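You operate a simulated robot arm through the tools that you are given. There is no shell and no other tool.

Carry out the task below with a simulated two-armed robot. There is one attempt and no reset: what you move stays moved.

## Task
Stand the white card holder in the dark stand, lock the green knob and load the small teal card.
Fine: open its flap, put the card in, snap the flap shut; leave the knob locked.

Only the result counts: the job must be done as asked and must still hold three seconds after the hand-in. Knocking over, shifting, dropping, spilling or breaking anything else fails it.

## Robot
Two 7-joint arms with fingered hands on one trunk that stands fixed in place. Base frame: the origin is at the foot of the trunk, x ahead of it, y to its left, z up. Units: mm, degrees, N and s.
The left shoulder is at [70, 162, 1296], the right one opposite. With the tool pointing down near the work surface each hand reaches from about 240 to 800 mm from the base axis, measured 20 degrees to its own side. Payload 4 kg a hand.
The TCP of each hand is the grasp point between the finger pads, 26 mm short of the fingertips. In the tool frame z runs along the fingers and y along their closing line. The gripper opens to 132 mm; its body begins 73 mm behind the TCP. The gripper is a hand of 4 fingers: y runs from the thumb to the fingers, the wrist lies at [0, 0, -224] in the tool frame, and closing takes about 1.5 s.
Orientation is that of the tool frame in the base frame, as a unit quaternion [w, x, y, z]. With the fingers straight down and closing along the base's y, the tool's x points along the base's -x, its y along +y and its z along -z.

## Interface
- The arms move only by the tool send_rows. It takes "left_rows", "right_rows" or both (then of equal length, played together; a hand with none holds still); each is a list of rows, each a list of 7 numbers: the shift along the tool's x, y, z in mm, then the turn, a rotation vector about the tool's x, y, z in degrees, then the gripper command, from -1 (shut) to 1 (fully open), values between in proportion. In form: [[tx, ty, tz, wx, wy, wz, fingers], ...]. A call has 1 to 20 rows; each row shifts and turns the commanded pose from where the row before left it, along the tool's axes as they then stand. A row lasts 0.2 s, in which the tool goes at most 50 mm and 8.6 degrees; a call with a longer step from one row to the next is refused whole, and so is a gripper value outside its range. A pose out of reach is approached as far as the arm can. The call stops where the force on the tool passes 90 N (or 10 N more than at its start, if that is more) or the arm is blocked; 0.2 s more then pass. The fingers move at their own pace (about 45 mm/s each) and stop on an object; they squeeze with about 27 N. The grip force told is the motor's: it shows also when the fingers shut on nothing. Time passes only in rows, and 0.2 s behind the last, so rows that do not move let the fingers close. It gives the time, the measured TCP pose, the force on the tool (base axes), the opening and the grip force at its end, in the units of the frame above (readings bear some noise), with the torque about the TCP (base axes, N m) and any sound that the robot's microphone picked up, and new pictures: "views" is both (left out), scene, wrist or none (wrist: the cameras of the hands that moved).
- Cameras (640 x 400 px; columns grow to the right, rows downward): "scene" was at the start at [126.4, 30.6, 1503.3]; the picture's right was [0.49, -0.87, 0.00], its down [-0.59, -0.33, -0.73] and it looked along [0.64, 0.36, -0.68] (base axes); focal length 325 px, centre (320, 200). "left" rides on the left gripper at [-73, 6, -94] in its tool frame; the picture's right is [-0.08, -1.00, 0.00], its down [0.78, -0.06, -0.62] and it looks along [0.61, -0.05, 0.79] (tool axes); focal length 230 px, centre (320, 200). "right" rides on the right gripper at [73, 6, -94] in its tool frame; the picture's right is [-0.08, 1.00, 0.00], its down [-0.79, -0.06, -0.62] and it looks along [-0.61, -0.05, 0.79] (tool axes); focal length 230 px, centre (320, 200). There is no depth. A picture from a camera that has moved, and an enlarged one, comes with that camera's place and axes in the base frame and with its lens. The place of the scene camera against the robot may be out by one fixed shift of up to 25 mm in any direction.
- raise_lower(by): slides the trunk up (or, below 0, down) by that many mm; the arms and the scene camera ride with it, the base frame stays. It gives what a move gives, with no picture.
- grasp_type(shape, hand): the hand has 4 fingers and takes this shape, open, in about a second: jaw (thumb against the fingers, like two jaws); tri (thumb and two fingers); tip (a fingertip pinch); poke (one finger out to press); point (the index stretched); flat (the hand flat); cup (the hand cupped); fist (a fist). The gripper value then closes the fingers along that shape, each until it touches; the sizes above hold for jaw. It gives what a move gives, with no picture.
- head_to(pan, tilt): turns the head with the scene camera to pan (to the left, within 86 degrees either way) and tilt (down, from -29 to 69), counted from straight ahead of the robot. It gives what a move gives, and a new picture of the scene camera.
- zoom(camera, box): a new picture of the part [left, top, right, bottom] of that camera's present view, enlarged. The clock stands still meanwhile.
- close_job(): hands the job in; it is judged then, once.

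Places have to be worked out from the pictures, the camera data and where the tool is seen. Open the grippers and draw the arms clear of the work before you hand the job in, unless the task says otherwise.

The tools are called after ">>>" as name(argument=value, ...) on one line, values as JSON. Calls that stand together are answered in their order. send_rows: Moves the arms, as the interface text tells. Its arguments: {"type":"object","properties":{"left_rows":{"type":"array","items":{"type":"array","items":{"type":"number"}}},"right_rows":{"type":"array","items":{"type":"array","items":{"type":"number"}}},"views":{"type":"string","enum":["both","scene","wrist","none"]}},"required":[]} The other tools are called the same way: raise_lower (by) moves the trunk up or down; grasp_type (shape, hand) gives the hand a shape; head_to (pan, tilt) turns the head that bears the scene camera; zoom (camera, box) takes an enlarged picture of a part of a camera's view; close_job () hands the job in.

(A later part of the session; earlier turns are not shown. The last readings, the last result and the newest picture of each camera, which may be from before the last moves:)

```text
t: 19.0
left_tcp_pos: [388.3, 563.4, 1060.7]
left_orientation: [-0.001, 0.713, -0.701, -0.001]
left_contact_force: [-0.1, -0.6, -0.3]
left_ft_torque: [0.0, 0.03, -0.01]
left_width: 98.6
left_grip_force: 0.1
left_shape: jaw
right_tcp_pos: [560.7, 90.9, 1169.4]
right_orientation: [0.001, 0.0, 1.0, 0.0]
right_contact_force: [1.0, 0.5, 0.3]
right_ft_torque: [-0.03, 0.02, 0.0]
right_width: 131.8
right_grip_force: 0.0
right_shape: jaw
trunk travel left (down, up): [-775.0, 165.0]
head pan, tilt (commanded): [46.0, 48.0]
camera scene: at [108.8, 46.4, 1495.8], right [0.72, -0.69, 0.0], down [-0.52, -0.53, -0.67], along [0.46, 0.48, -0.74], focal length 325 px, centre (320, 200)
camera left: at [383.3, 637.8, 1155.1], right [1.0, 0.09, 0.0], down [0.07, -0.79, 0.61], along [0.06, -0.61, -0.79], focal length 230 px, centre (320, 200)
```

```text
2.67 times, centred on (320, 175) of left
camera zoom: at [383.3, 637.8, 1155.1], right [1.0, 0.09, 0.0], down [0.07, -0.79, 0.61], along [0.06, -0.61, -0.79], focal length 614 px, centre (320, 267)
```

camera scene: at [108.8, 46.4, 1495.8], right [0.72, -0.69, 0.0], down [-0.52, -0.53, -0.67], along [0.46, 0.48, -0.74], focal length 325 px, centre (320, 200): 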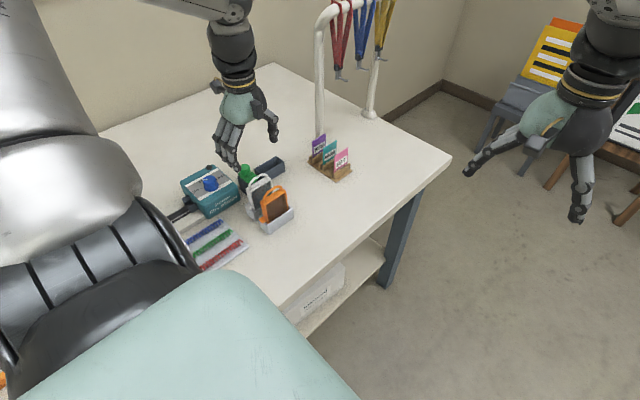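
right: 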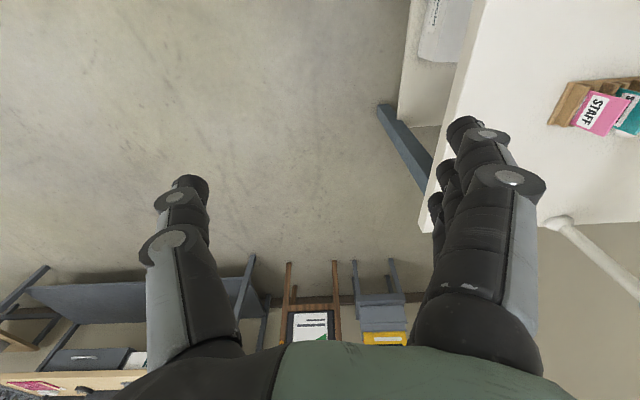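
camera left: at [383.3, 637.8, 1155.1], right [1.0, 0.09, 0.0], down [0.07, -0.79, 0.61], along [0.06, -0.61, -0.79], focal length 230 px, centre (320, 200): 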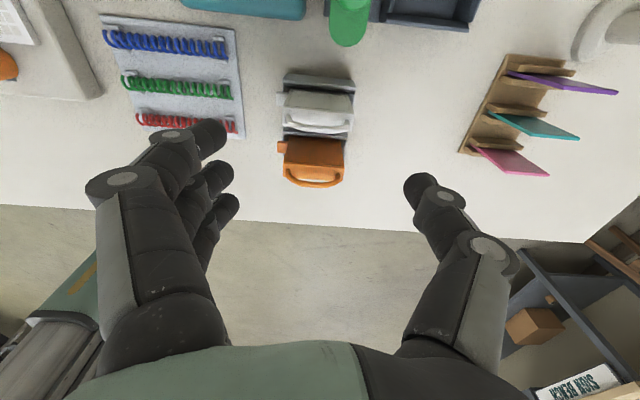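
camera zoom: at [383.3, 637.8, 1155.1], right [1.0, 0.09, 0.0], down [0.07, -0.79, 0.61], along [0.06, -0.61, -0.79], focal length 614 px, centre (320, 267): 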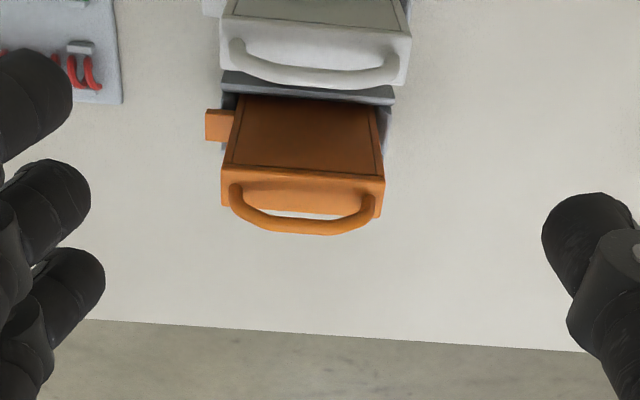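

Yaw +91° is reachable, and this view shows the back of the holders well. Zooming in on the white holder and the stand from here.

>>> zoom(camera="left", box=[265, 60, 375, 140])

>>> zoom(camera="left", box=[300, 0, 500, 60])

>>> zoom(camera="left", box=[450, 40, 630, 190])

```text
5.00 times, centred on (320, 100) of left
camera zoom: at [383.3, 637.8, 1155.1], right [1.0, 0.09, 0.0], down [0.07, -0.79, 0.61], along [0.06, -0.61, -0.79], focal length 1150 px, centre (320, 700)
```

zoom: 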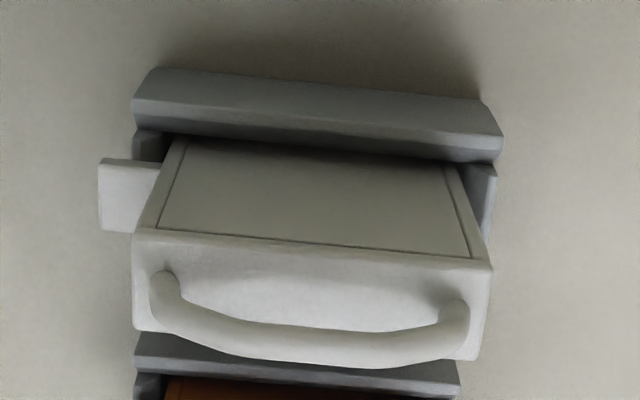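

```text
3.20 times, centred on (400, 30) of left
camera zoom: at [383.3, 637.8, 1155.1], right [1.0, 0.09, 0.0], down [0.07, -0.79, 0.61], along [0.06, -0.61, -0.79], focal length 736 px, centre (64, 744)
```

zoom: 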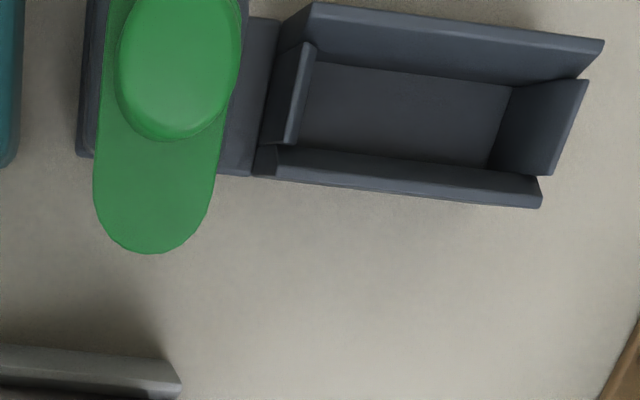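

```text
2.67 times, centred on (540, 115) of left
camera zoom: at [383.3, 637.8, 1155.1], right [1.0, 0.09, 0.0], down [0.07, -0.79, 0.61], along [0.06, -0.61, -0.79], focal length 614 px, centre (-267, 427)
```

zoom: 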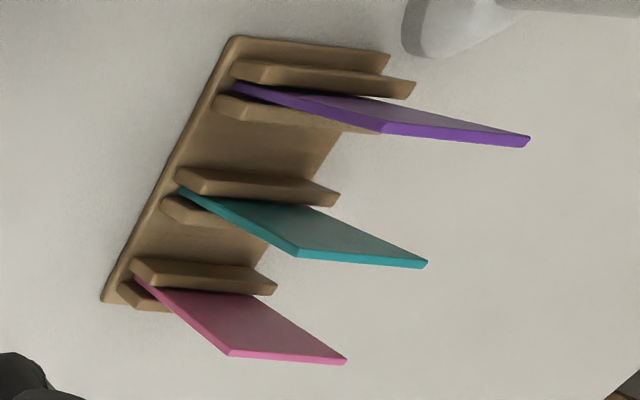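

Walls of rack/stand top out near z≈881, the tab is just above that (~883–889), and the stand slot is x 451.5–523.5, y 652.6–671.6. I'll grip the holder by its end faces: descend at yaw 91° with ~92 mm opening to TCP z≈965 first and check.

>>> send_rows(left_rows=[[-1, 0, 20, 0, 0, 0.4, 0.4], [0, 0, 25, 0, 0, 0, 0.4], [0, 0, 25, 0, 0, 0, 0.4], [0, 0, 25, 0, 0, 0, 0.4], [0, 0, 0, 0, 0, 0, 0.4]], views="both")

>>> zoom(camera="left", box=[220, 60, 420, 230])

>>> zoom(camera="scene", box=[200, 100, 320, 240])

```text
t: 20.2
left_tcp_pos: [388.6, 565.1, 965.6]
left_orientation: [0.0, 0.71, -0.705, 0.0]
left_contact_force: [-0.2, 0.0, 0.2]
left_ft_torque: [0.01, 0.0, 0.05]
left_width: 92.9
left_grip_force: 0.0
left_shape: jaw
right_tcp_pos: [559.1, 90.4, 1171.8]
right_orientation: [0.0, 0.001, 1.0, 0.0]
right_contact_force: [0.6, 0.8, -0.5]
right_ft_torque: [0.03, 0.0, 0.0]
right_width: 131.8
right_grip_force: 0.1
right_shape: jaw
trunk travel left (down, up): [-775.0, 165.0]
head pan, tilt (commanded): [46.0, 48.0]
camera scene: at [108.5, 46.3, 1495.9], right [0.72, -0.69, 0.0], down [-0.52, -0.53, -0.67], along [0.47, 0.48, -0.74], focal length 325 px, centre (320, 200)
camera left: at [383.5, 638.8, 1060.4], right [1.0, 0.08, 0.0], down [0.07, -0.79, 0.61], along [0.05, -0.61, -0.79], focal length 230 px, centre (320, 200)
```

scene: 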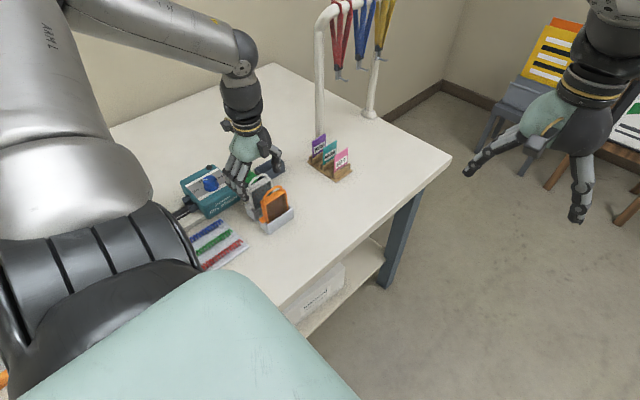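
left: 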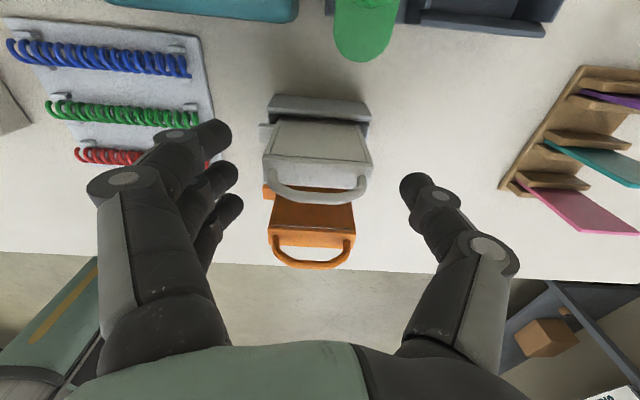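

```text
2.35 times, centred on (320, 145) of left
camera zoom: at [383.5, 638.8, 1060.4], right [1.0, 0.08, 0.0], down [0.07, -0.79, 0.61], along [0.05, -0.61, -0.79], focal length 541 px, centre (320, 329)
```

zoom: 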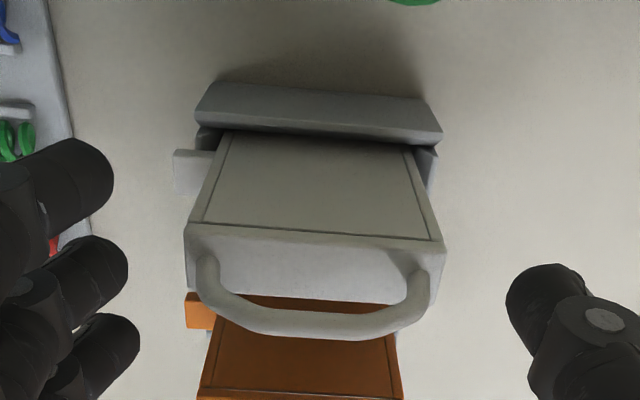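

```text
2.86 times, centred on (260, 170) of scene
camera zoom: at [108.5, 46.3, 1495.9], right [0.72, -0.69, 0.0], down [-0.52, -0.53, -0.67], along [0.47, 0.48, -0.74], focal length 928 px, centre (491, 286)
```

zoom: 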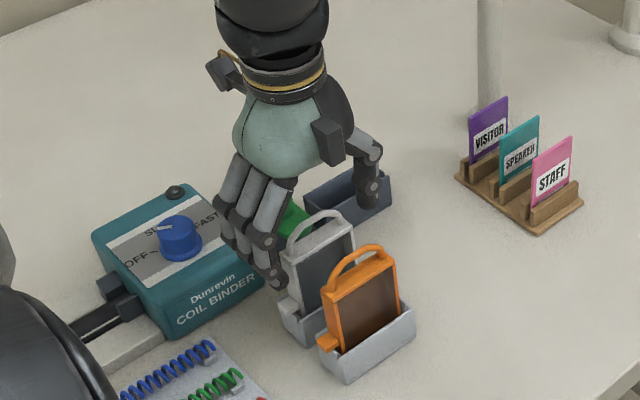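

Lid corners computed from this view (x 355.7–421, y+ edge ≈574) confirm the centre is at the TCP. Descending to z≈940 and closing on the end faces.

>>> send_rows(left_rows=[[0, 0, 13, 0, 0, 0, 0.4], [0, 0, 13, 0, 0, 0, 0.4], [0, 0, 0, 0, 0, 0, 0.2], [0, 0, 0, 0, 0, 0, 0.0], [0, 0, 0, 0, 0, 0, -0.1], [0, 0, 0, 0, 0, 0, -0.15], [0, 0, 0, 0, 0, 0, -0.15], [0, 0, 0, 0, 0, 0, -0.15]], views="both")

>>> zoom(camera="left", box=[220, 60, 420, 230])

>>> zoom(camera="scene", box=[200, 100, 320, 240])

```text
t: 22.0
left_tcp_pos: [389.5, 564.2, 939.2]
left_orientation: [0.0, 0.709, -0.705, -0.001]
left_contact_force: [0.2, -0.1, -1.2]
left_ft_torque: [0.02, 0.01, 0.02]
left_width: 36.6
left_grip_force: 3.6
left_shape: jaw
right_tcp_pos: [559.6, 90.5, 1170.5]
right_orientation: [0.0, 0.001, 1.0, 0.0]
right_contact_force: [-0.3, -0.3, 0.2]
right_ft_torque: [-0.02, 0.03, 0.01]
right_width: 131.8
right_grip_force: 0.1
right_shape: jaw
trunk travel left (down, up): [-775.0, 165.0]
head pan, tilt (commanded): [46.0, 48.0]
camera scene: at [108.7, 46.5, 1495.8], right [0.72, -0.69, 0.0], down [-0.52, -0.53, -0.67], along [0.46, 0.48, -0.74], focal length 325 px, centre (320, 200)
camera left: at [383.9, 638.9, 1034.3], right [1.0, 0.08, 0.0], down [0.07, -0.79, 0.61], along [0.05, -0.61, -0.79], focal length 230 px, centre (320, 200)
```

scene: 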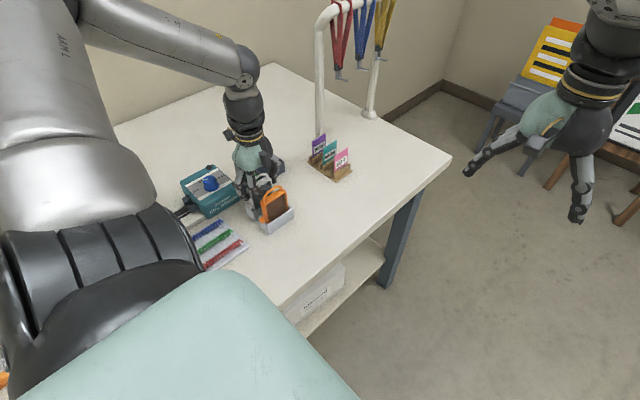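
left: 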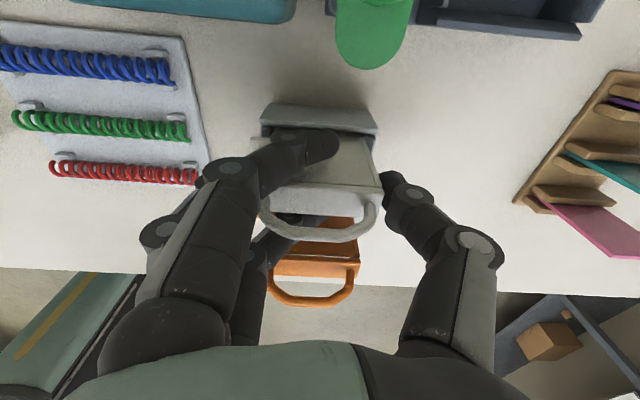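

```text
2.35 times, centred on (320, 145) of left
camera zoom: at [383.9, 638.9, 1034.3], right [1.0, 0.08, 0.0], down [0.07, -0.79, 0.61], along [0.05, -0.61, -0.79], focal length 541 px, centre (320, 329)
```

zoom: 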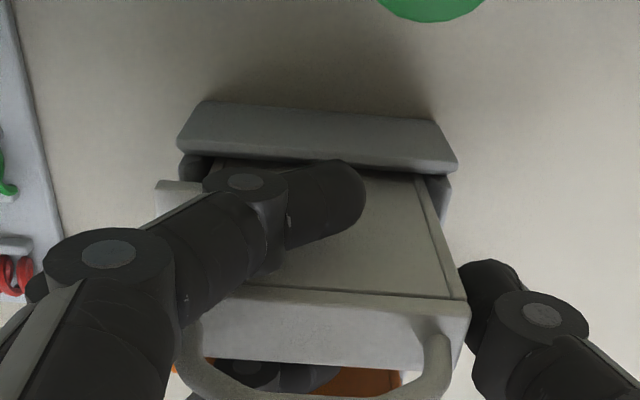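

```text
2.86 times, centred on (260, 170) of scene
camera zoom: at [108.7, 46.5, 1495.8], right [0.72, -0.69, 0.0], down [-0.52, -0.53, -0.67], along [0.46, 0.48, -0.74], focal length 928 px, centre (491, 286)
```

zoom: 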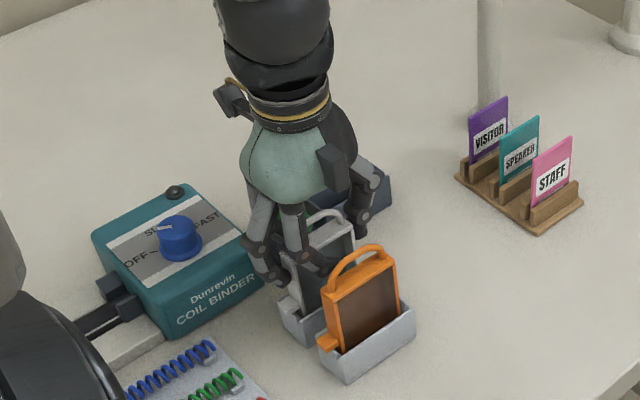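

The outer fingers straddle the holder while middle finger and thumb meet the end faces; grip force is only 3.6 N. I'll tighten the command a bit more and watch the force and pose.

>>> send_rows(left_rows=[[0, 0, 0, 0, 0, 0, -0.3], [0, 0, 0, 0, 0, 0, -0.45], [0, 0, 0, 0, 0, 0, -0.45], [0, 0, 0, 0, 0, 0, -0.45]], views="wrist")

>>> zoom(camera="left", box=[220, 60, 420, 230])

>>> zoom(camera="scene", box=[220, 150, 310, 240])

```text
t: 23.0
left_tcp_pos: [392.3, 564.9, 939.3]
left_orientation: [-0.003, 0.709, -0.705, 0.0]
left_contact_force: [7.4, -0.1, 3.4]
left_ft_torque: [0.02, -0.31, 0.03]
left_width: 30.4
left_grip_force: 27.3
left_shape: jaw
right_tcp_pos: [560.1, 89.3, 1171.1]
right_orientation: [0.0, 0.001, 1.0, 0.0]
right_contact_force: [0.3, -0.6, 0.1]
right_ft_torque: [-0.01, 0.02, -0.01]
right_width: 131.8
right_grip_force: 0.0
right_shape: jaw
trunk travel left (down, up): [-775.0, 165.0]
head pan, tilt (commanded): [46.0, 48.0]
camera left: at [386.2, 638.6, 1035.1], right [1.0, 0.08, 0.0], down [0.06, -0.79, 0.61], along [0.05, -0.61, -0.79], focal length 230 px, centre (320, 200)
```

left: 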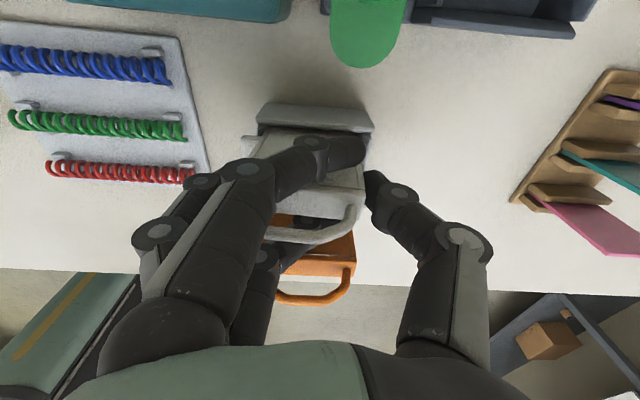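

```text
2.35 times, centred on (320, 145) of left
camera zoom: at [386.2, 638.6, 1035.1], right [1.0, 0.08, 0.0], down [0.06, -0.79, 0.61], along [0.05, -0.61, -0.79], focal length 541 px, centre (320, 329)
```

zoom: 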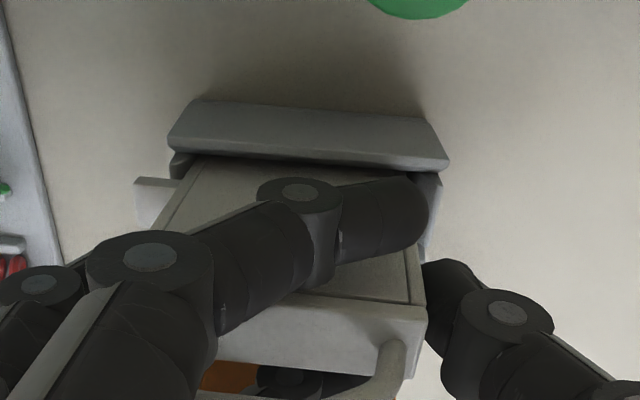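

```text
4.44 times, centred on (265, 195) of scene
camera zoom: at [110.0, 46.2, 1495.8], right [0.72, -0.7, 0.0], down [-0.52, -0.53, -0.67], along [0.46, 0.48, -0.74], focal length 1444 px, centre (564, 222)
```

zoom: 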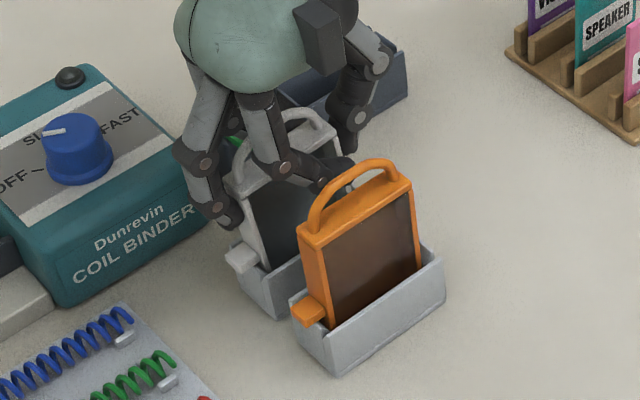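

Grip force is now 27 N, with ~7 N pushing the holder against the rack in –x. I'll relieve this by shifting the command +3 mm in x, then lift 12 mm slowly to test.

>>> send_rows(left_rows=[[0, -3, 0, 0, 0, 0, -0.45], [0, 0, 0, 0, 0, 0, -0.45], [0, 0, -3, 0, 0, 0, -0.45], [0, 0, -3, 0, 0, 0, -0.45], [0, 0, -3, 0, 0, 0, -0.45], [0, 0, -3, 0, 0, 0, -0.45]], views="both")

>>> zoom(camera="left", box=[220, 60, 420, 230])

>>> zoom(camera="scene", box=[220, 150, 310, 240])

```text
t: 24.4
left_tcp_pos: [392.4, 564.5, 950.5]
left_orientation: [-0.001, 0.709, -0.705, 0.0]
left_contact_force: [4.5, -0.9, -1.3]
left_ft_torque: [0.01, -0.25, 0.02]
left_width: 30.0
left_grip_force: 27.0
left_shape: jaw
right_tcp_pos: [560.7, 90.2, 1169.8]
right_orientation: [0.0, 0.0, 1.0, 0.0]
right_contact_force: [0.6, -0.3, -0.2]
right_ft_torque: [0.0, 0.02, -0.02]
right_width: 131.9
right_grip_force: 0.0
right_shape: jaw
trunk travel left (down, up): [-775.0, 165.0]
head pan, tilt (commanded): [46.0, 48.0]
camera scene: at [109.4, 46.8, 1495.8], right [0.72, -0.69, 0.0], down [-0.52, -0.53, -0.67], along [0.46, 0.48, -0.74], focal length 325 px, centre (320, 200)
camera left: at [387.1, 639.2, 1045.8], right [1.0, 0.08, 0.0], down [0.07, -0.79, 0.61], along [0.05, -0.61, -0.79], focal length 230 px, centre (320, 200)
```

scene: 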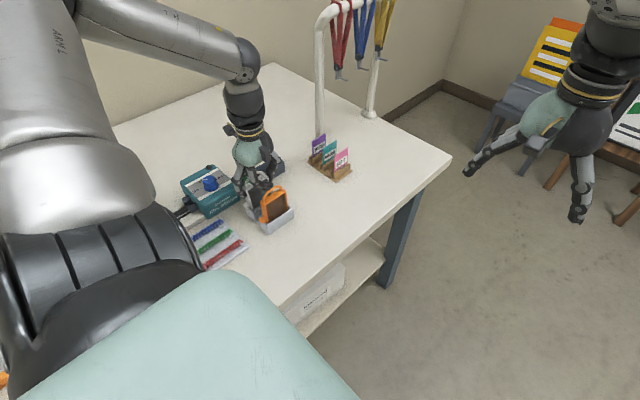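
left: 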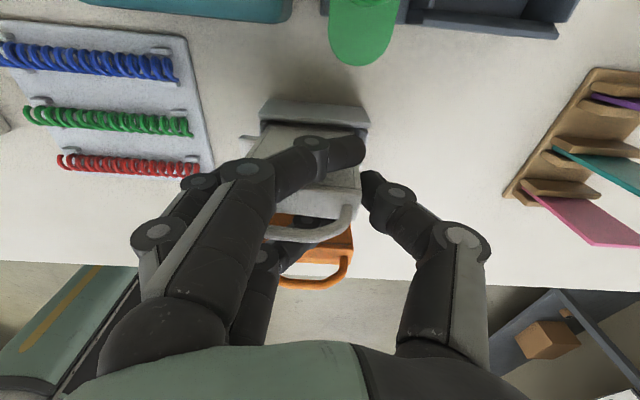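

```text
2.35 times, centred on (320, 145) of left
camera zoom: at [387.1, 639.2, 1045.8], right [1.0, 0.08, 0.0], down [0.07, -0.79, 0.61], along [0.05, -0.61, -0.79], focal length 541 px, centre (320, 329)
```

zoom: 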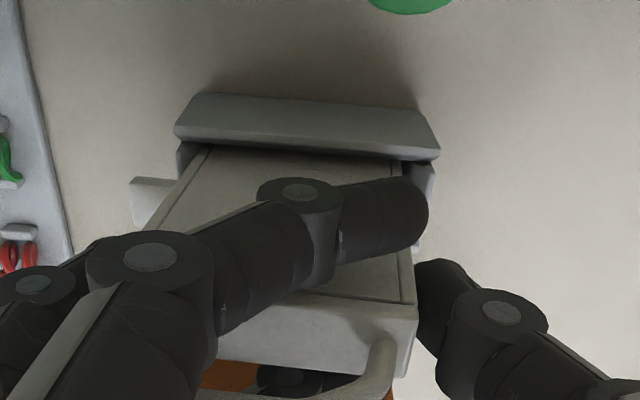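

```text
4.44 times, centred on (265, 195) of scene
camera zoom: at [109.4, 46.8, 1495.8], right [0.72, -0.69, 0.0], down [-0.52, -0.53, -0.67], along [0.46, 0.48, -0.74], focal length 1444 px, centre (564, 222)
```

zoom: 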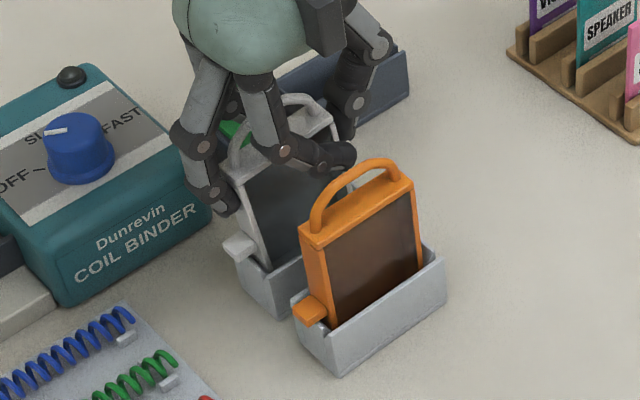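

The holder is rising with the hand (tab visibly higher), with a small residual x-force. I'll keep lifting in slow steps and watch the force.

>>> send_rows(left_rows=[[0, 0, -4, 0, 0, 0, -0.45], [0, 0, -4, 0, 0, 0, -0.45], [0, 0, -4, 0, 0, 0, -0.45], [0, 0, -4, 0, 0, 0, -0.45], [0, 0, -4, 0, 0, 0, -0.45]], views="both")

>>> zoom(camera="left", box=[220, 60, 420, 230])

>>> zoom(camera="scene", box=[220, 150, 310, 240])

```text
t: 25.6
left_tcp_pos: [391.5, 565.9, 972.6]
left_orientation: [0.0, 0.71, -0.705, -0.001]
left_contact_force: [-0.2, -0.9, -0.5]
left_ft_torque: [-0.04, -0.01, -0.01]
left_width: 28.9
left_grip_force: 26.6
left_shape: jaw
right_tcp_pos: [558.4, 89.5, 1170.1]
right_orientation: [0.0, 0.0, 1.0, 0.001]
right_contact_force: [-0.1, 0.4, -0.1]
right_ft_torque: [0.0, 0.0, 0.0]
right_width: 131.9
right_grip_force: 0.1
right_shape: jaw
trunk travel left (down, up): [-775.0, 165.0]
head pan, tilt (commanded): [46.0, 48.0]
camera scene: at [108.5, 46.6, 1495.8], right [0.72, -0.69, 0.0], down [-0.52, -0.53, -0.67], along [0.46, 0.48, -0.74], focal length 325 px, centre (320, 200)
camera left: at [386.5, 638.9, 1066.3], right [1.0, 0.08, 0.0], down [0.07, -0.79, 0.61], along [0.05, -0.61, -0.79], focal length 230 px, centre (320, 200)
```

scene: 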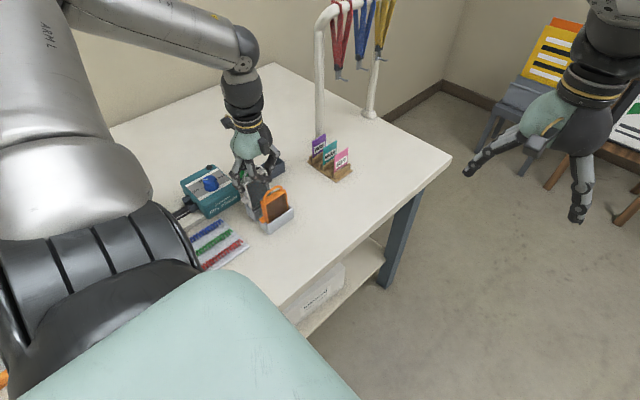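
left: 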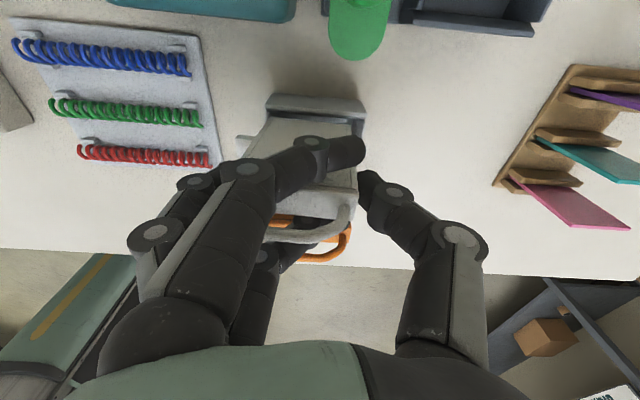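

```text
2.35 times, centred on (320, 145) of left
camera zoom: at [386.5, 638.9, 1066.3], right [1.0, 0.08, 0.0], down [0.07, -0.79, 0.61], along [0.05, -0.61, -0.79], focal length 541 px, centre (320, 329)
```

zoom: 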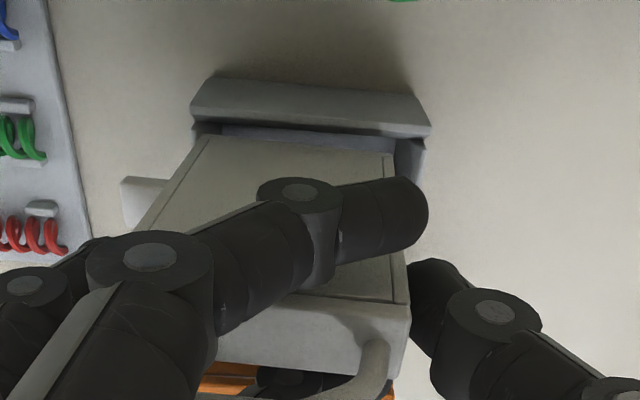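

```text
4.44 times, centred on (265, 195) of scene
camera zoom: at [108.5, 46.6, 1495.8], right [0.72, -0.69, 0.0], down [-0.52, -0.53, -0.67], along [0.46, 0.48, -0.74], focal length 1444 px, centre (564, 222)
```

zoom: 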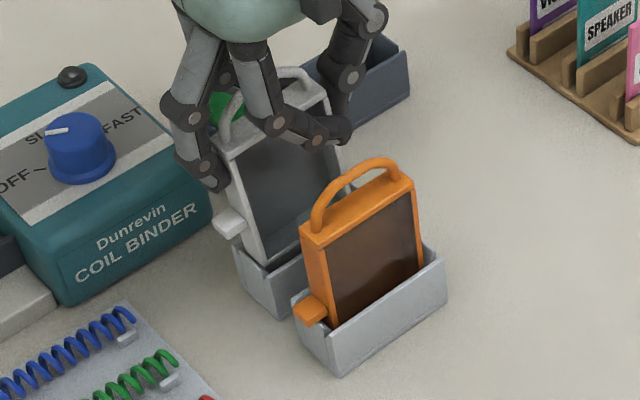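

The holder is free of the rack and held with 27 N; its centre sits about 13 mm to –x of the TCP. I'll lift it to a safe height, then move +x and +y to hover over the dark stand.

>>> send_rows(left_rows=[[0, 0, -14, 0, 0, 0, -0.45], [0, 0, -14, 0, 0, 0, -0.45], [0, 0, -14, 0, 0, 0, -0.45], [0, 0, -14, 0, 0, 0, -0.45], [0, -18, 0, 0, 0, 0, -0.45], [0, -18, 0, 0, 0, 0, -0.45], [0, -18, 0, 0, 0, 0, -0.45], [0, -18, 0, 0, 0, 0, -0.45], [0, -18, 0, 0, 0, 0, -0.45], [0, -18, 0, 0, 0, 0, -0.45], [-16, 0, 0, 0, 0, 0, -0.45], [-16, 0, 0, 0, 0, 0, -0.45], [-16, 0, 0, 0, 0, 0, -0.45], [-16, 0, 0, 0, 0, 0, -0.45], [-16, 0, 0, 0, 0, 0, -0.45], [-17, 0, 0, 0, 0, 0, -0.45], [0, 0, 0, 0, 0, 0, -0.45]], views="both")

>>> zoom(camera="left", box=[220, 60, 420, 230])

>>> zoom(camera="scene", box=[220, 120, 340, 220])

```text
t: 29.2
left_tcp_pos: [499.2, 664.2, 1027.0]
left_orientation: [-0.001, 0.71, -0.704, -0.002]
left_contact_force: [0.0, 0.1, -0.7]
left_ft_torque: [-0.01, -0.01, -0.01]
left_width: 29.1
left_grip_force: 27.6
left_shape: jaw
right_tcp_pos: [558.8, 90.0, 1169.8]
right_orientation: [0.001, 0.0, 1.0, 0.001]
right_contact_force: [-0.3, -0.3, 0.5]
right_ft_torque: [0.01, 0.0, 0.01]
right_width: 131.9
right_grip_force: 0.0
right_shape: jaw
trunk travel left (down, up): [-775.0, 165.0]
head pan, tilt (commanded): [46.0, 48.0]
camera scene: at [108.7, 46.5, 1495.8], right [0.72, -0.69, 0.0], down [-0.52, -0.53, -0.67], along [0.46, 0.48, -0.74], focal length 325 px, centre (320, 200)
camera left: at [494.6, 737.2, 1122.4], right [1.0, 0.08, 0.0], down [0.07, -0.79, 0.61], along [0.05, -0.61, -0.79], focal length 230 px, centre (320, 200)
```

scene: 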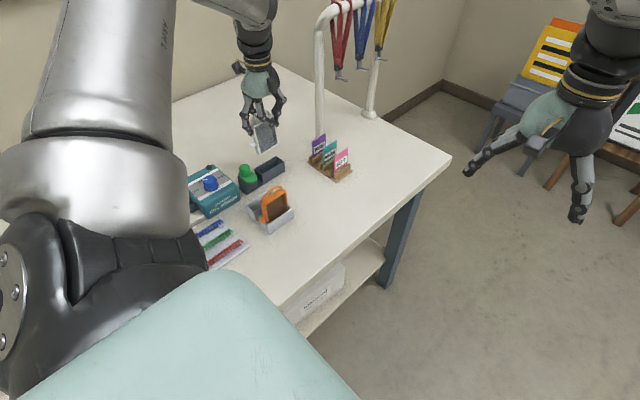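
left: 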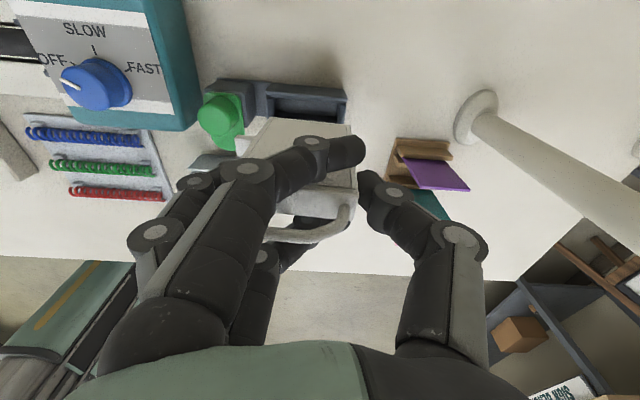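

```text
2.35 times, centred on (320, 145) of left
camera zoom: at [494.6, 737.2, 1122.4], right [1.0, 0.08, 0.0], down [0.07, -0.79, 0.61], along [0.05, -0.61, -0.79], focal length 541 px, centre (320, 329)
```

zoom: 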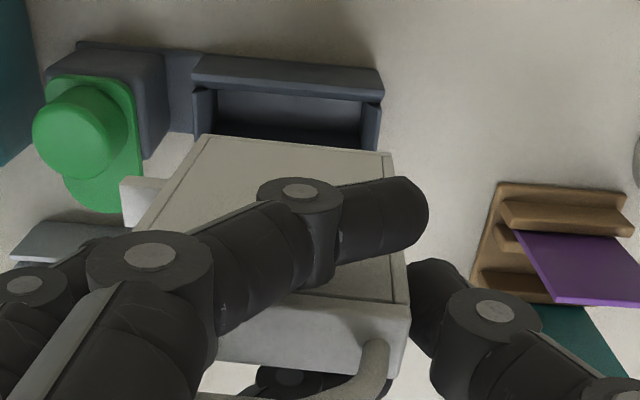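

```text
4.00 times, centred on (280, 170) of scene
camera zoom: at [108.7, 46.5, 1495.8], right [0.72, -0.69, 0.0], down [-0.52, -0.53, -0.67], along [0.46, 0.48, -0.74], focal length 1300 px, centre (480, 320)
```

zoom: 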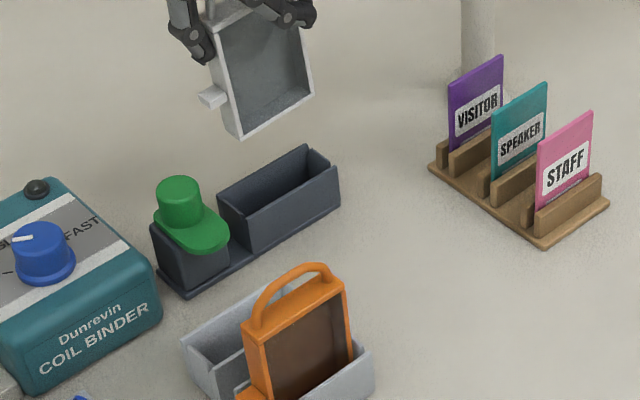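

Hovering above the stand. I'll zoom in to check whether the holder hangs straight, and how it sits relative to the slot.

>>> zoom(camera="scene", box=[240, 105, 300, 165])

>>> zoom(camera="scene", box=[235, 150, 295, 200])

>>> zoom(camera="left", box=[230, 70, 370, 160])

```text
6.67 times, centred on (270, 135) of scene
camera zoom: at [108.7, 46.5, 1495.8], right [0.72, -0.69, 0.0], down [-0.52, -0.53, -0.67], along [0.46, 0.48, -0.74], focal length 2166 px, centre (653, 633)
```

zoom: 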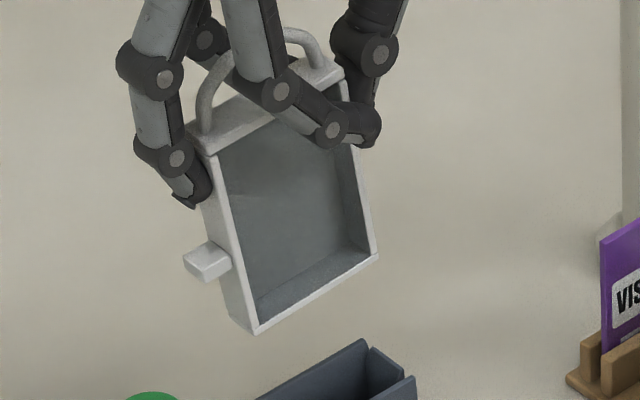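

```text
8.00 times, centred on (265, 175) of scene
camera zoom: at [108.7, 46.5, 1495.8], right [0.72, -0.69, 0.0], down [-0.52, -0.53, -0.67], along [0.46, 0.48, -0.74], focal length 2599 px, centre (760, 400)
```

zoom: 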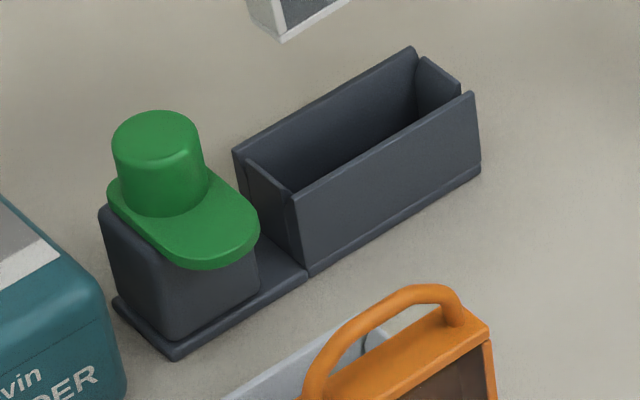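

```text
4.44 times, centred on (300, 115) of left
camera zoom: at [494.6, 737.2, 1122.4], right [1.0, 0.08, 0.0], down [0.07, -0.79, 0.61], along [0.05, -0.61, -0.79], focal length 1022 px, centre (409, 578)
```

zoom: 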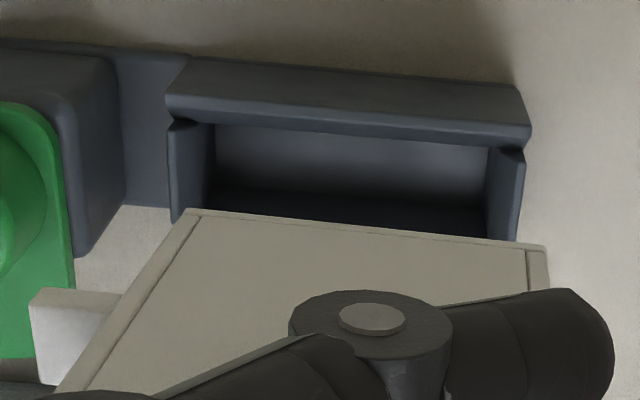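

The holder is tilted ≈3.5° (bottom toward +x). I'll correct by pitching the hand, which also centres the bottom (≈486.7 vs slot centre 487.3; y 662.4 vs 662.1), then lower partly and re-check.

>>> send_rows(left_rows=[[0, 0, 0, -3.5, 0, 0, -0.45], [0, 0, 0, 0, 0, 0, -0.45], [0, 0, 10, 0, 0, 0, -0.45], [0, 0, 10, 0, 0, 0, -0.45], [0, 0, 10, 0, 0, 0, -0.45], [0, 0, 0, 0, 0, 0, -0.45]], views="both")

>>> zoom(camera="scene", box=[235, 120, 295, 180])

>>> zoom(camera="left", box=[230, 70, 370, 160])

```text
t: 30.6
left_tcp_pos: [498.2, 663.8, 998.4]
left_orientation: [0.021, 0.709, -0.704, -0.022]
left_contact_force: [0.0, 1.2, -0.3]
left_ft_torque: [-0.03, -0.02, -0.01]
left_width: 28.7
left_grip_force: 26.9
left_shape: jaw
right_tcp_pos: [558.3, 90.4, 1170.8]
right_orientation: [0.001, 0.0, 1.0, -0.001]
right_contact_force: [0.0, -0.4, 0.1]
right_ft_torque: [-0.04, -0.01, 0.0]
right_width: 131.8
right_grip_force: 0.0
right_shape: jaw
trunk travel left (down, up): [-775.0, 165.0]
head pan, tilt (commanded): [46.0, 48.0]
camera scene: at [108.7, 46.6, 1495.8], right [0.72, -0.69, 0.0], down [-0.52, -0.53, -0.67], along [0.46, 0.48, -0.74], focal length 325 px, centre (320, 200)
camera left: at [498.3, 736.6, 1092.1], right [0.99, 0.08, -0.06], down [0.1, -0.79, 0.61], along [0.0, -0.61, -0.79], focal length 230 px, centre (320, 200)
```

scene: 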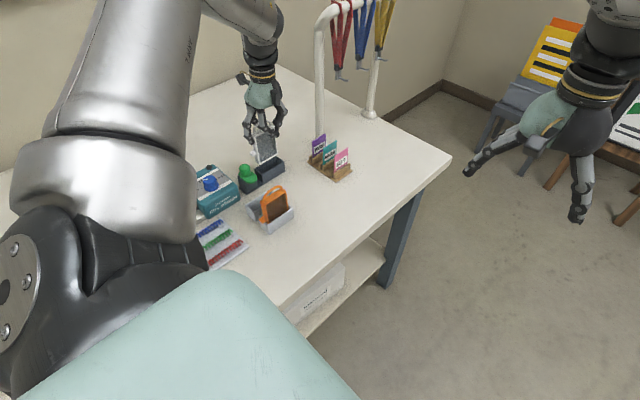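
left: 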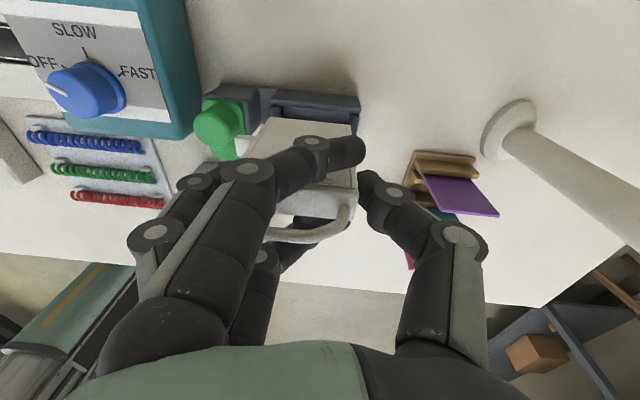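

```text
6.67 times, centred on (265, 150) of scene
camera zoom: at [108.7, 46.6, 1495.8], right [0.72, -0.69, 0.0], down [-0.52, -0.53, -0.67], along [0.46, 0.48, -0.74], focal length 2166 px, centre (687, 533)
```

zoom: 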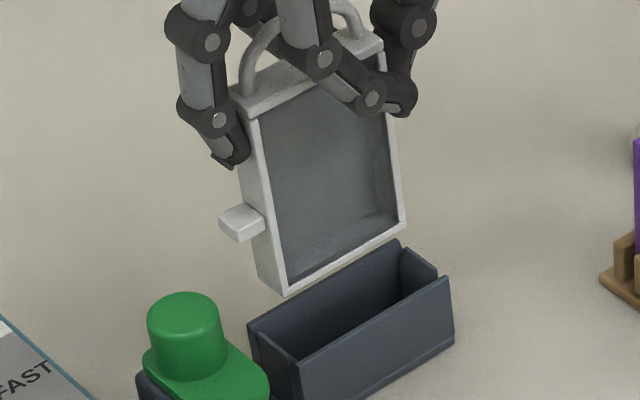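

```text
4.44 times, centred on (300, 115) of left
camera zoom: at [498.3, 736.6, 1092.1], right [0.99, 0.08, -0.06], down [0.1, -0.79, 0.61], along [0.0, -0.61, -0.79], focal length 1022 px, centre (409, 578)
```

zoom: 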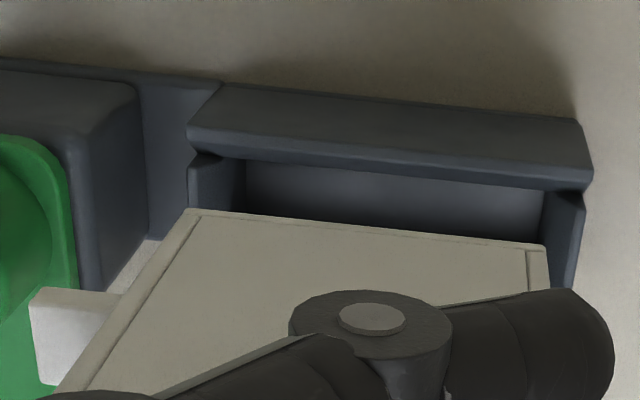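

The holder is now nearly level with bottom spanning x≈451.8–518.7; the slot is 451–523.5, so I'll shift +2 mm in x and lower in small vertical steps to just inside the rim, then check forces.

>>> send_rows(left_rows=[[0, -2, 0, 0, 0, 0, -0.45], [0, -0.3, 5, 0, 0, 0, -0.45], [0, -0.3, 5, 0, 0, 0, -0.45], [0, -0.3, 5, 0, 0, 0, -0.45], [0, -0.3, 5, 0, 0, 0, -0.45], [0, -0.25, 4, 0, 0, 0, -0.45], [0, 0, 0, 0, 0, 0, -0.45]], views="both")

>>> zoom(camera="scene", box=[235, 125, 295, 185])

>>> zoom(camera="left", box=[230, 70, 370, 160])

```text
t: 32.2
left_tcp_pos: [499.7, 664.1, 973.8]
left_orientation: [0.021, 0.709, -0.704, -0.023]
left_contact_force: [-0.1, -0.8, 0.6]
left_ft_torque: [-0.01, -0.01, -0.01]
left_width: 29.0
left_grip_force: 27.2
left_shape: jaw
right_tcp_pos: [558.1, 90.4, 1171.5]
right_orientation: [0.0, -0.001, 1.0, 0.0]
right_contact_force: [0.2, -0.7, -0.7]
right_ft_torque: [-0.03, 0.0, 0.03]
right_width: 131.7
right_grip_force: 0.0
right_shape: jaw
trunk travel left (down, up): [-775.0, 165.0]
head pan, tilt (commanded): [46.0, 48.0]
camera scene: at [108.8, 46.6, 1495.8], right [0.72, -0.69, 0.0], down [-0.52, -0.53, -0.67], along [0.46, 0.48, -0.74], focal length 325 px, centre (320, 200)
camera left: at [499.9, 737.0, 1068.0], right [0.99, 0.08, -0.06], down [0.1, -0.79, 0.61], along [0.0, -0.61, -0.79], focal length 230 px, centre (320, 200)
```

scene: 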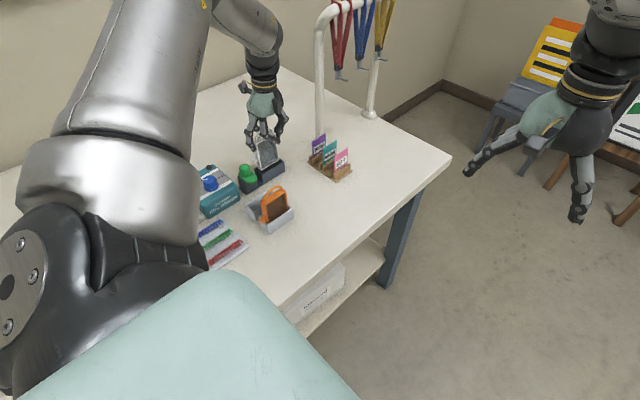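
left: 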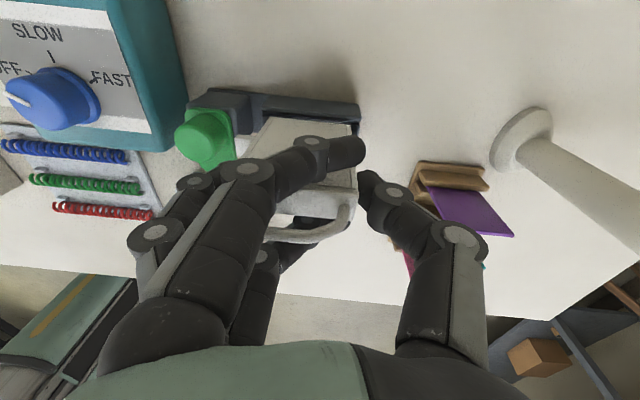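

```text
6.67 times, centred on (265, 155) of scene
camera zoom: at [108.8, 46.6, 1495.8], right [0.72, -0.69, 0.0], down [-0.52, -0.53, -0.67], along [0.46, 0.48, -0.74], focal length 2166 px, centre (687, 500)
```

zoom: 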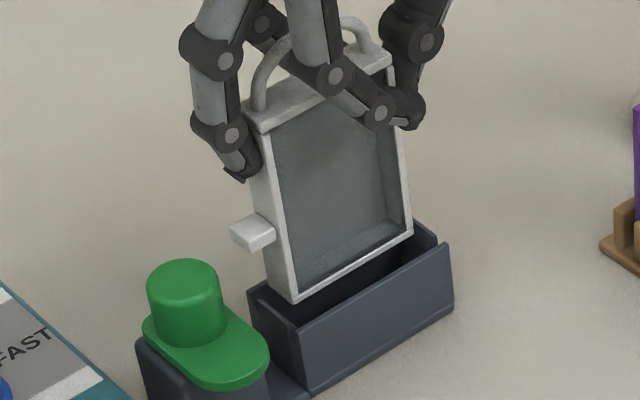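

```text
4.44 times, centred on (300, 115) of left
camera zoom: at [499.9, 737.0, 1068.0], right [0.99, 0.08, -0.06], down [0.1, -0.79, 0.61], along [0.0, -0.61, -0.79], focal length 1022 px, centre (409, 578)
```

zoom: 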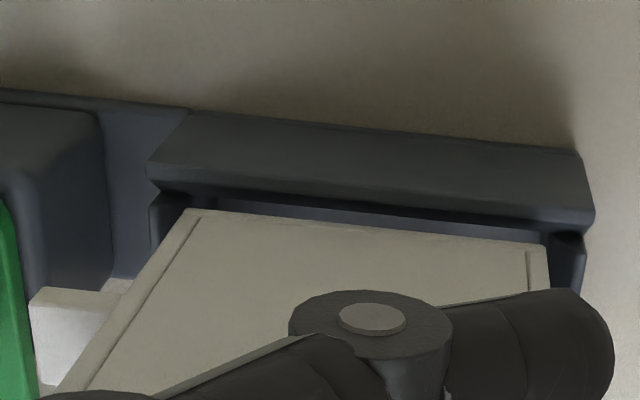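

No contact yet with the bottom roughly at the rim height. I'll keep lowering in 3 mm steps and check for any force build-up.

>>> send_rows(left_rows=[[0, -0.18, 3, 0, 0, 0, -0.45], [0, -0.18, 3, 0, 0, 0, -0.45], [0, -0.18, 3, 0, 0, 0, -0.45], [0, -0.18, 3, 0, 0, 0, -0.45], [0, 0, 0, 0, 0, 0, -0.45]], views="wrist")

>>> zoom(camera="scene", box=[235, 125, 295, 185])

>>> zoom(camera="left", box=[230, 70, 370, 160])

```text
t: 33.4
left_tcp_pos: [499.1, 662.5, 960.7]
left_orientation: [0.021, 0.709, -0.705, -0.021]
left_contact_force: [0.2, 0.4, -1.0]
left_ft_torque: [-0.03, 0.02, 0.02]
left_width: 28.9
left_grip_force: 27.2
left_shape: jaw
right_tcp_pos: [560.0, 90.5, 1169.5]
right_orientation: [-0.001, 0.0, 1.0, -0.001]
right_contact_force: [0.0, -0.7, 0.4]
right_ft_torque: [0.01, 0.0, -0.02]
right_width: 131.9
right_grip_force: 0.2
right_shape: jaw
trunk travel left (down, up): [-775.0, 165.0]
head pan, tilt (commanded): [46.0, 48.0]
camera left: at [500.2, 736.9, 1055.8], right [0.99, 0.08, -0.06], down [0.1, -0.79, 0.61], along [0.0, -0.61, -0.79], focal length 230 px, centre (320, 200)
```

left: 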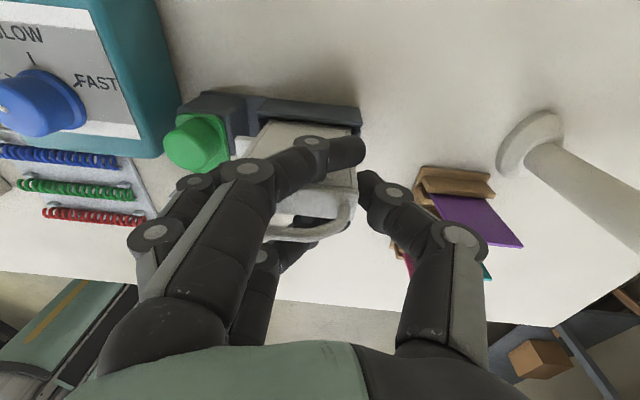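

```text
6.67 times, centred on (265, 155) of scene
camera zoom: at [108.8, 46.6, 1495.8], right [0.72, -0.69, 0.0], down [-0.52, -0.53, -0.67], along [0.46, 0.48, -0.74], focal length 2166 px, centre (687, 500)
```

zoom: 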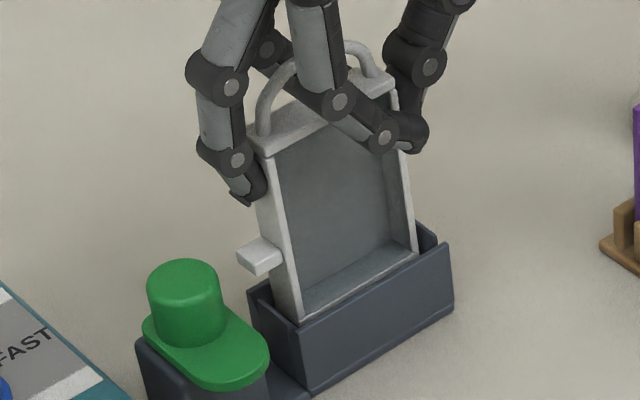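

```text
4.44 times, centred on (300, 115) of left
camera zoom: at [500.2, 736.9, 1055.8], right [0.99, 0.08, -0.06], down [0.1, -0.79, 0.61], along [0.0, -0.61, -0.79], focal length 1022 px, centre (409, 578)
```

zoom: 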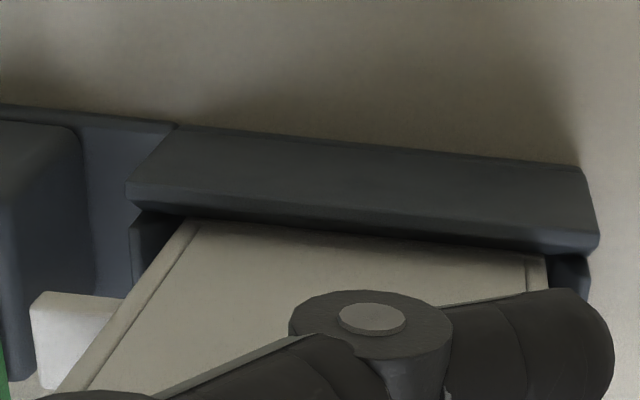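

The holder has entered the slot with no contact force. Continuing down in 3 mm steps.

>>> send_rows(left_rows=[[0, -0.18, 3, 0, 0, 0, -0.45], [0, -0.18, 3, 0, 0, 0, -0.45], [0, -0.18, 3, 0, 0, 0, -0.45], [0, -0.18, 3, 0, 0, 0, -0.45], [0, -0.18, 3, 0, 0, 0, -0.45], [0, 0, 0, 0, 0, 0, -0.45]], views="wrist")

>>> zoom(camera="scene", box=[235, 125, 295, 185])

```text
t: 34.8
left_tcp_pos: [500.1, 663.2, 946.9]
left_orientation: [0.021, 0.709, -0.704, -0.022]
left_contact_force: [0.4, -0.6, 0.1]
left_ft_torque: [-0.01, -0.02, -0.01]
left_width: 28.9
left_grip_force: 26.7
left_shape: jaw
right_tcp_pos: [559.2, 89.3, 1170.0]
right_orientation: [0.0, 0.0, 1.0, 0.0]
right_contact_force: [0.0, 0.4, -0.6]
right_ft_torque: [0.02, -0.03, -0.04]
right_width: 132.0
right_grip_force: 0.0
right_shape: jaw
trunk travel left (down, up): [-775.0, 165.0]
head pan, tilt (commanded): [46.0, 48.0]
camera left: at [500.3, 737.2, 1041.1], right [0.99, 0.08, -0.06], down [0.1, -0.79, 0.61], along [0.0, -0.61, -0.79], focal length 230 px, centre (320, 200)
```

left: 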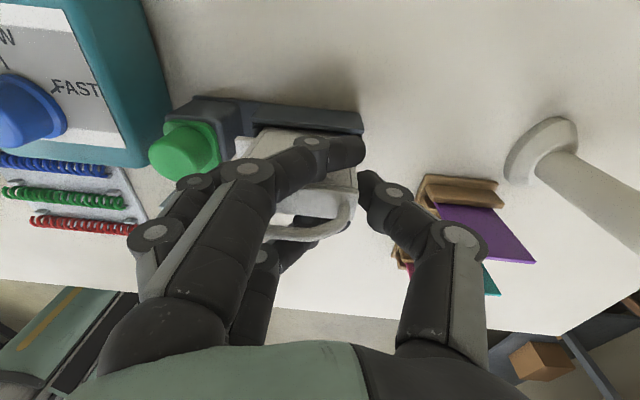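

```text
6.67 times, centred on (265, 155) of scene
camera zoom: at [108.9, 46.6, 1495.8], right [0.72, -0.69, 0.0], down [-0.52, -0.53, -0.67], along [0.46, 0.48, -0.74], focal length 2166 px, centre (687, 500)
```

zoom: 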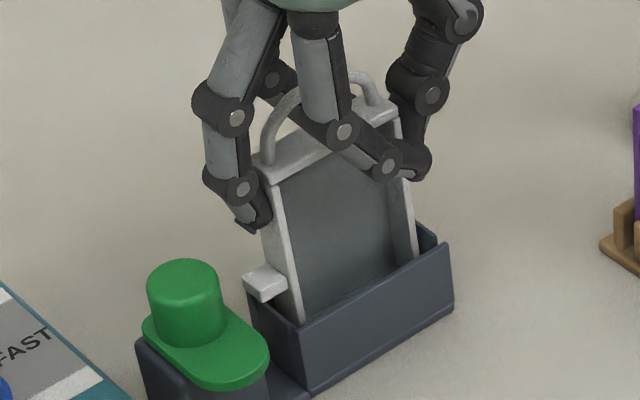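

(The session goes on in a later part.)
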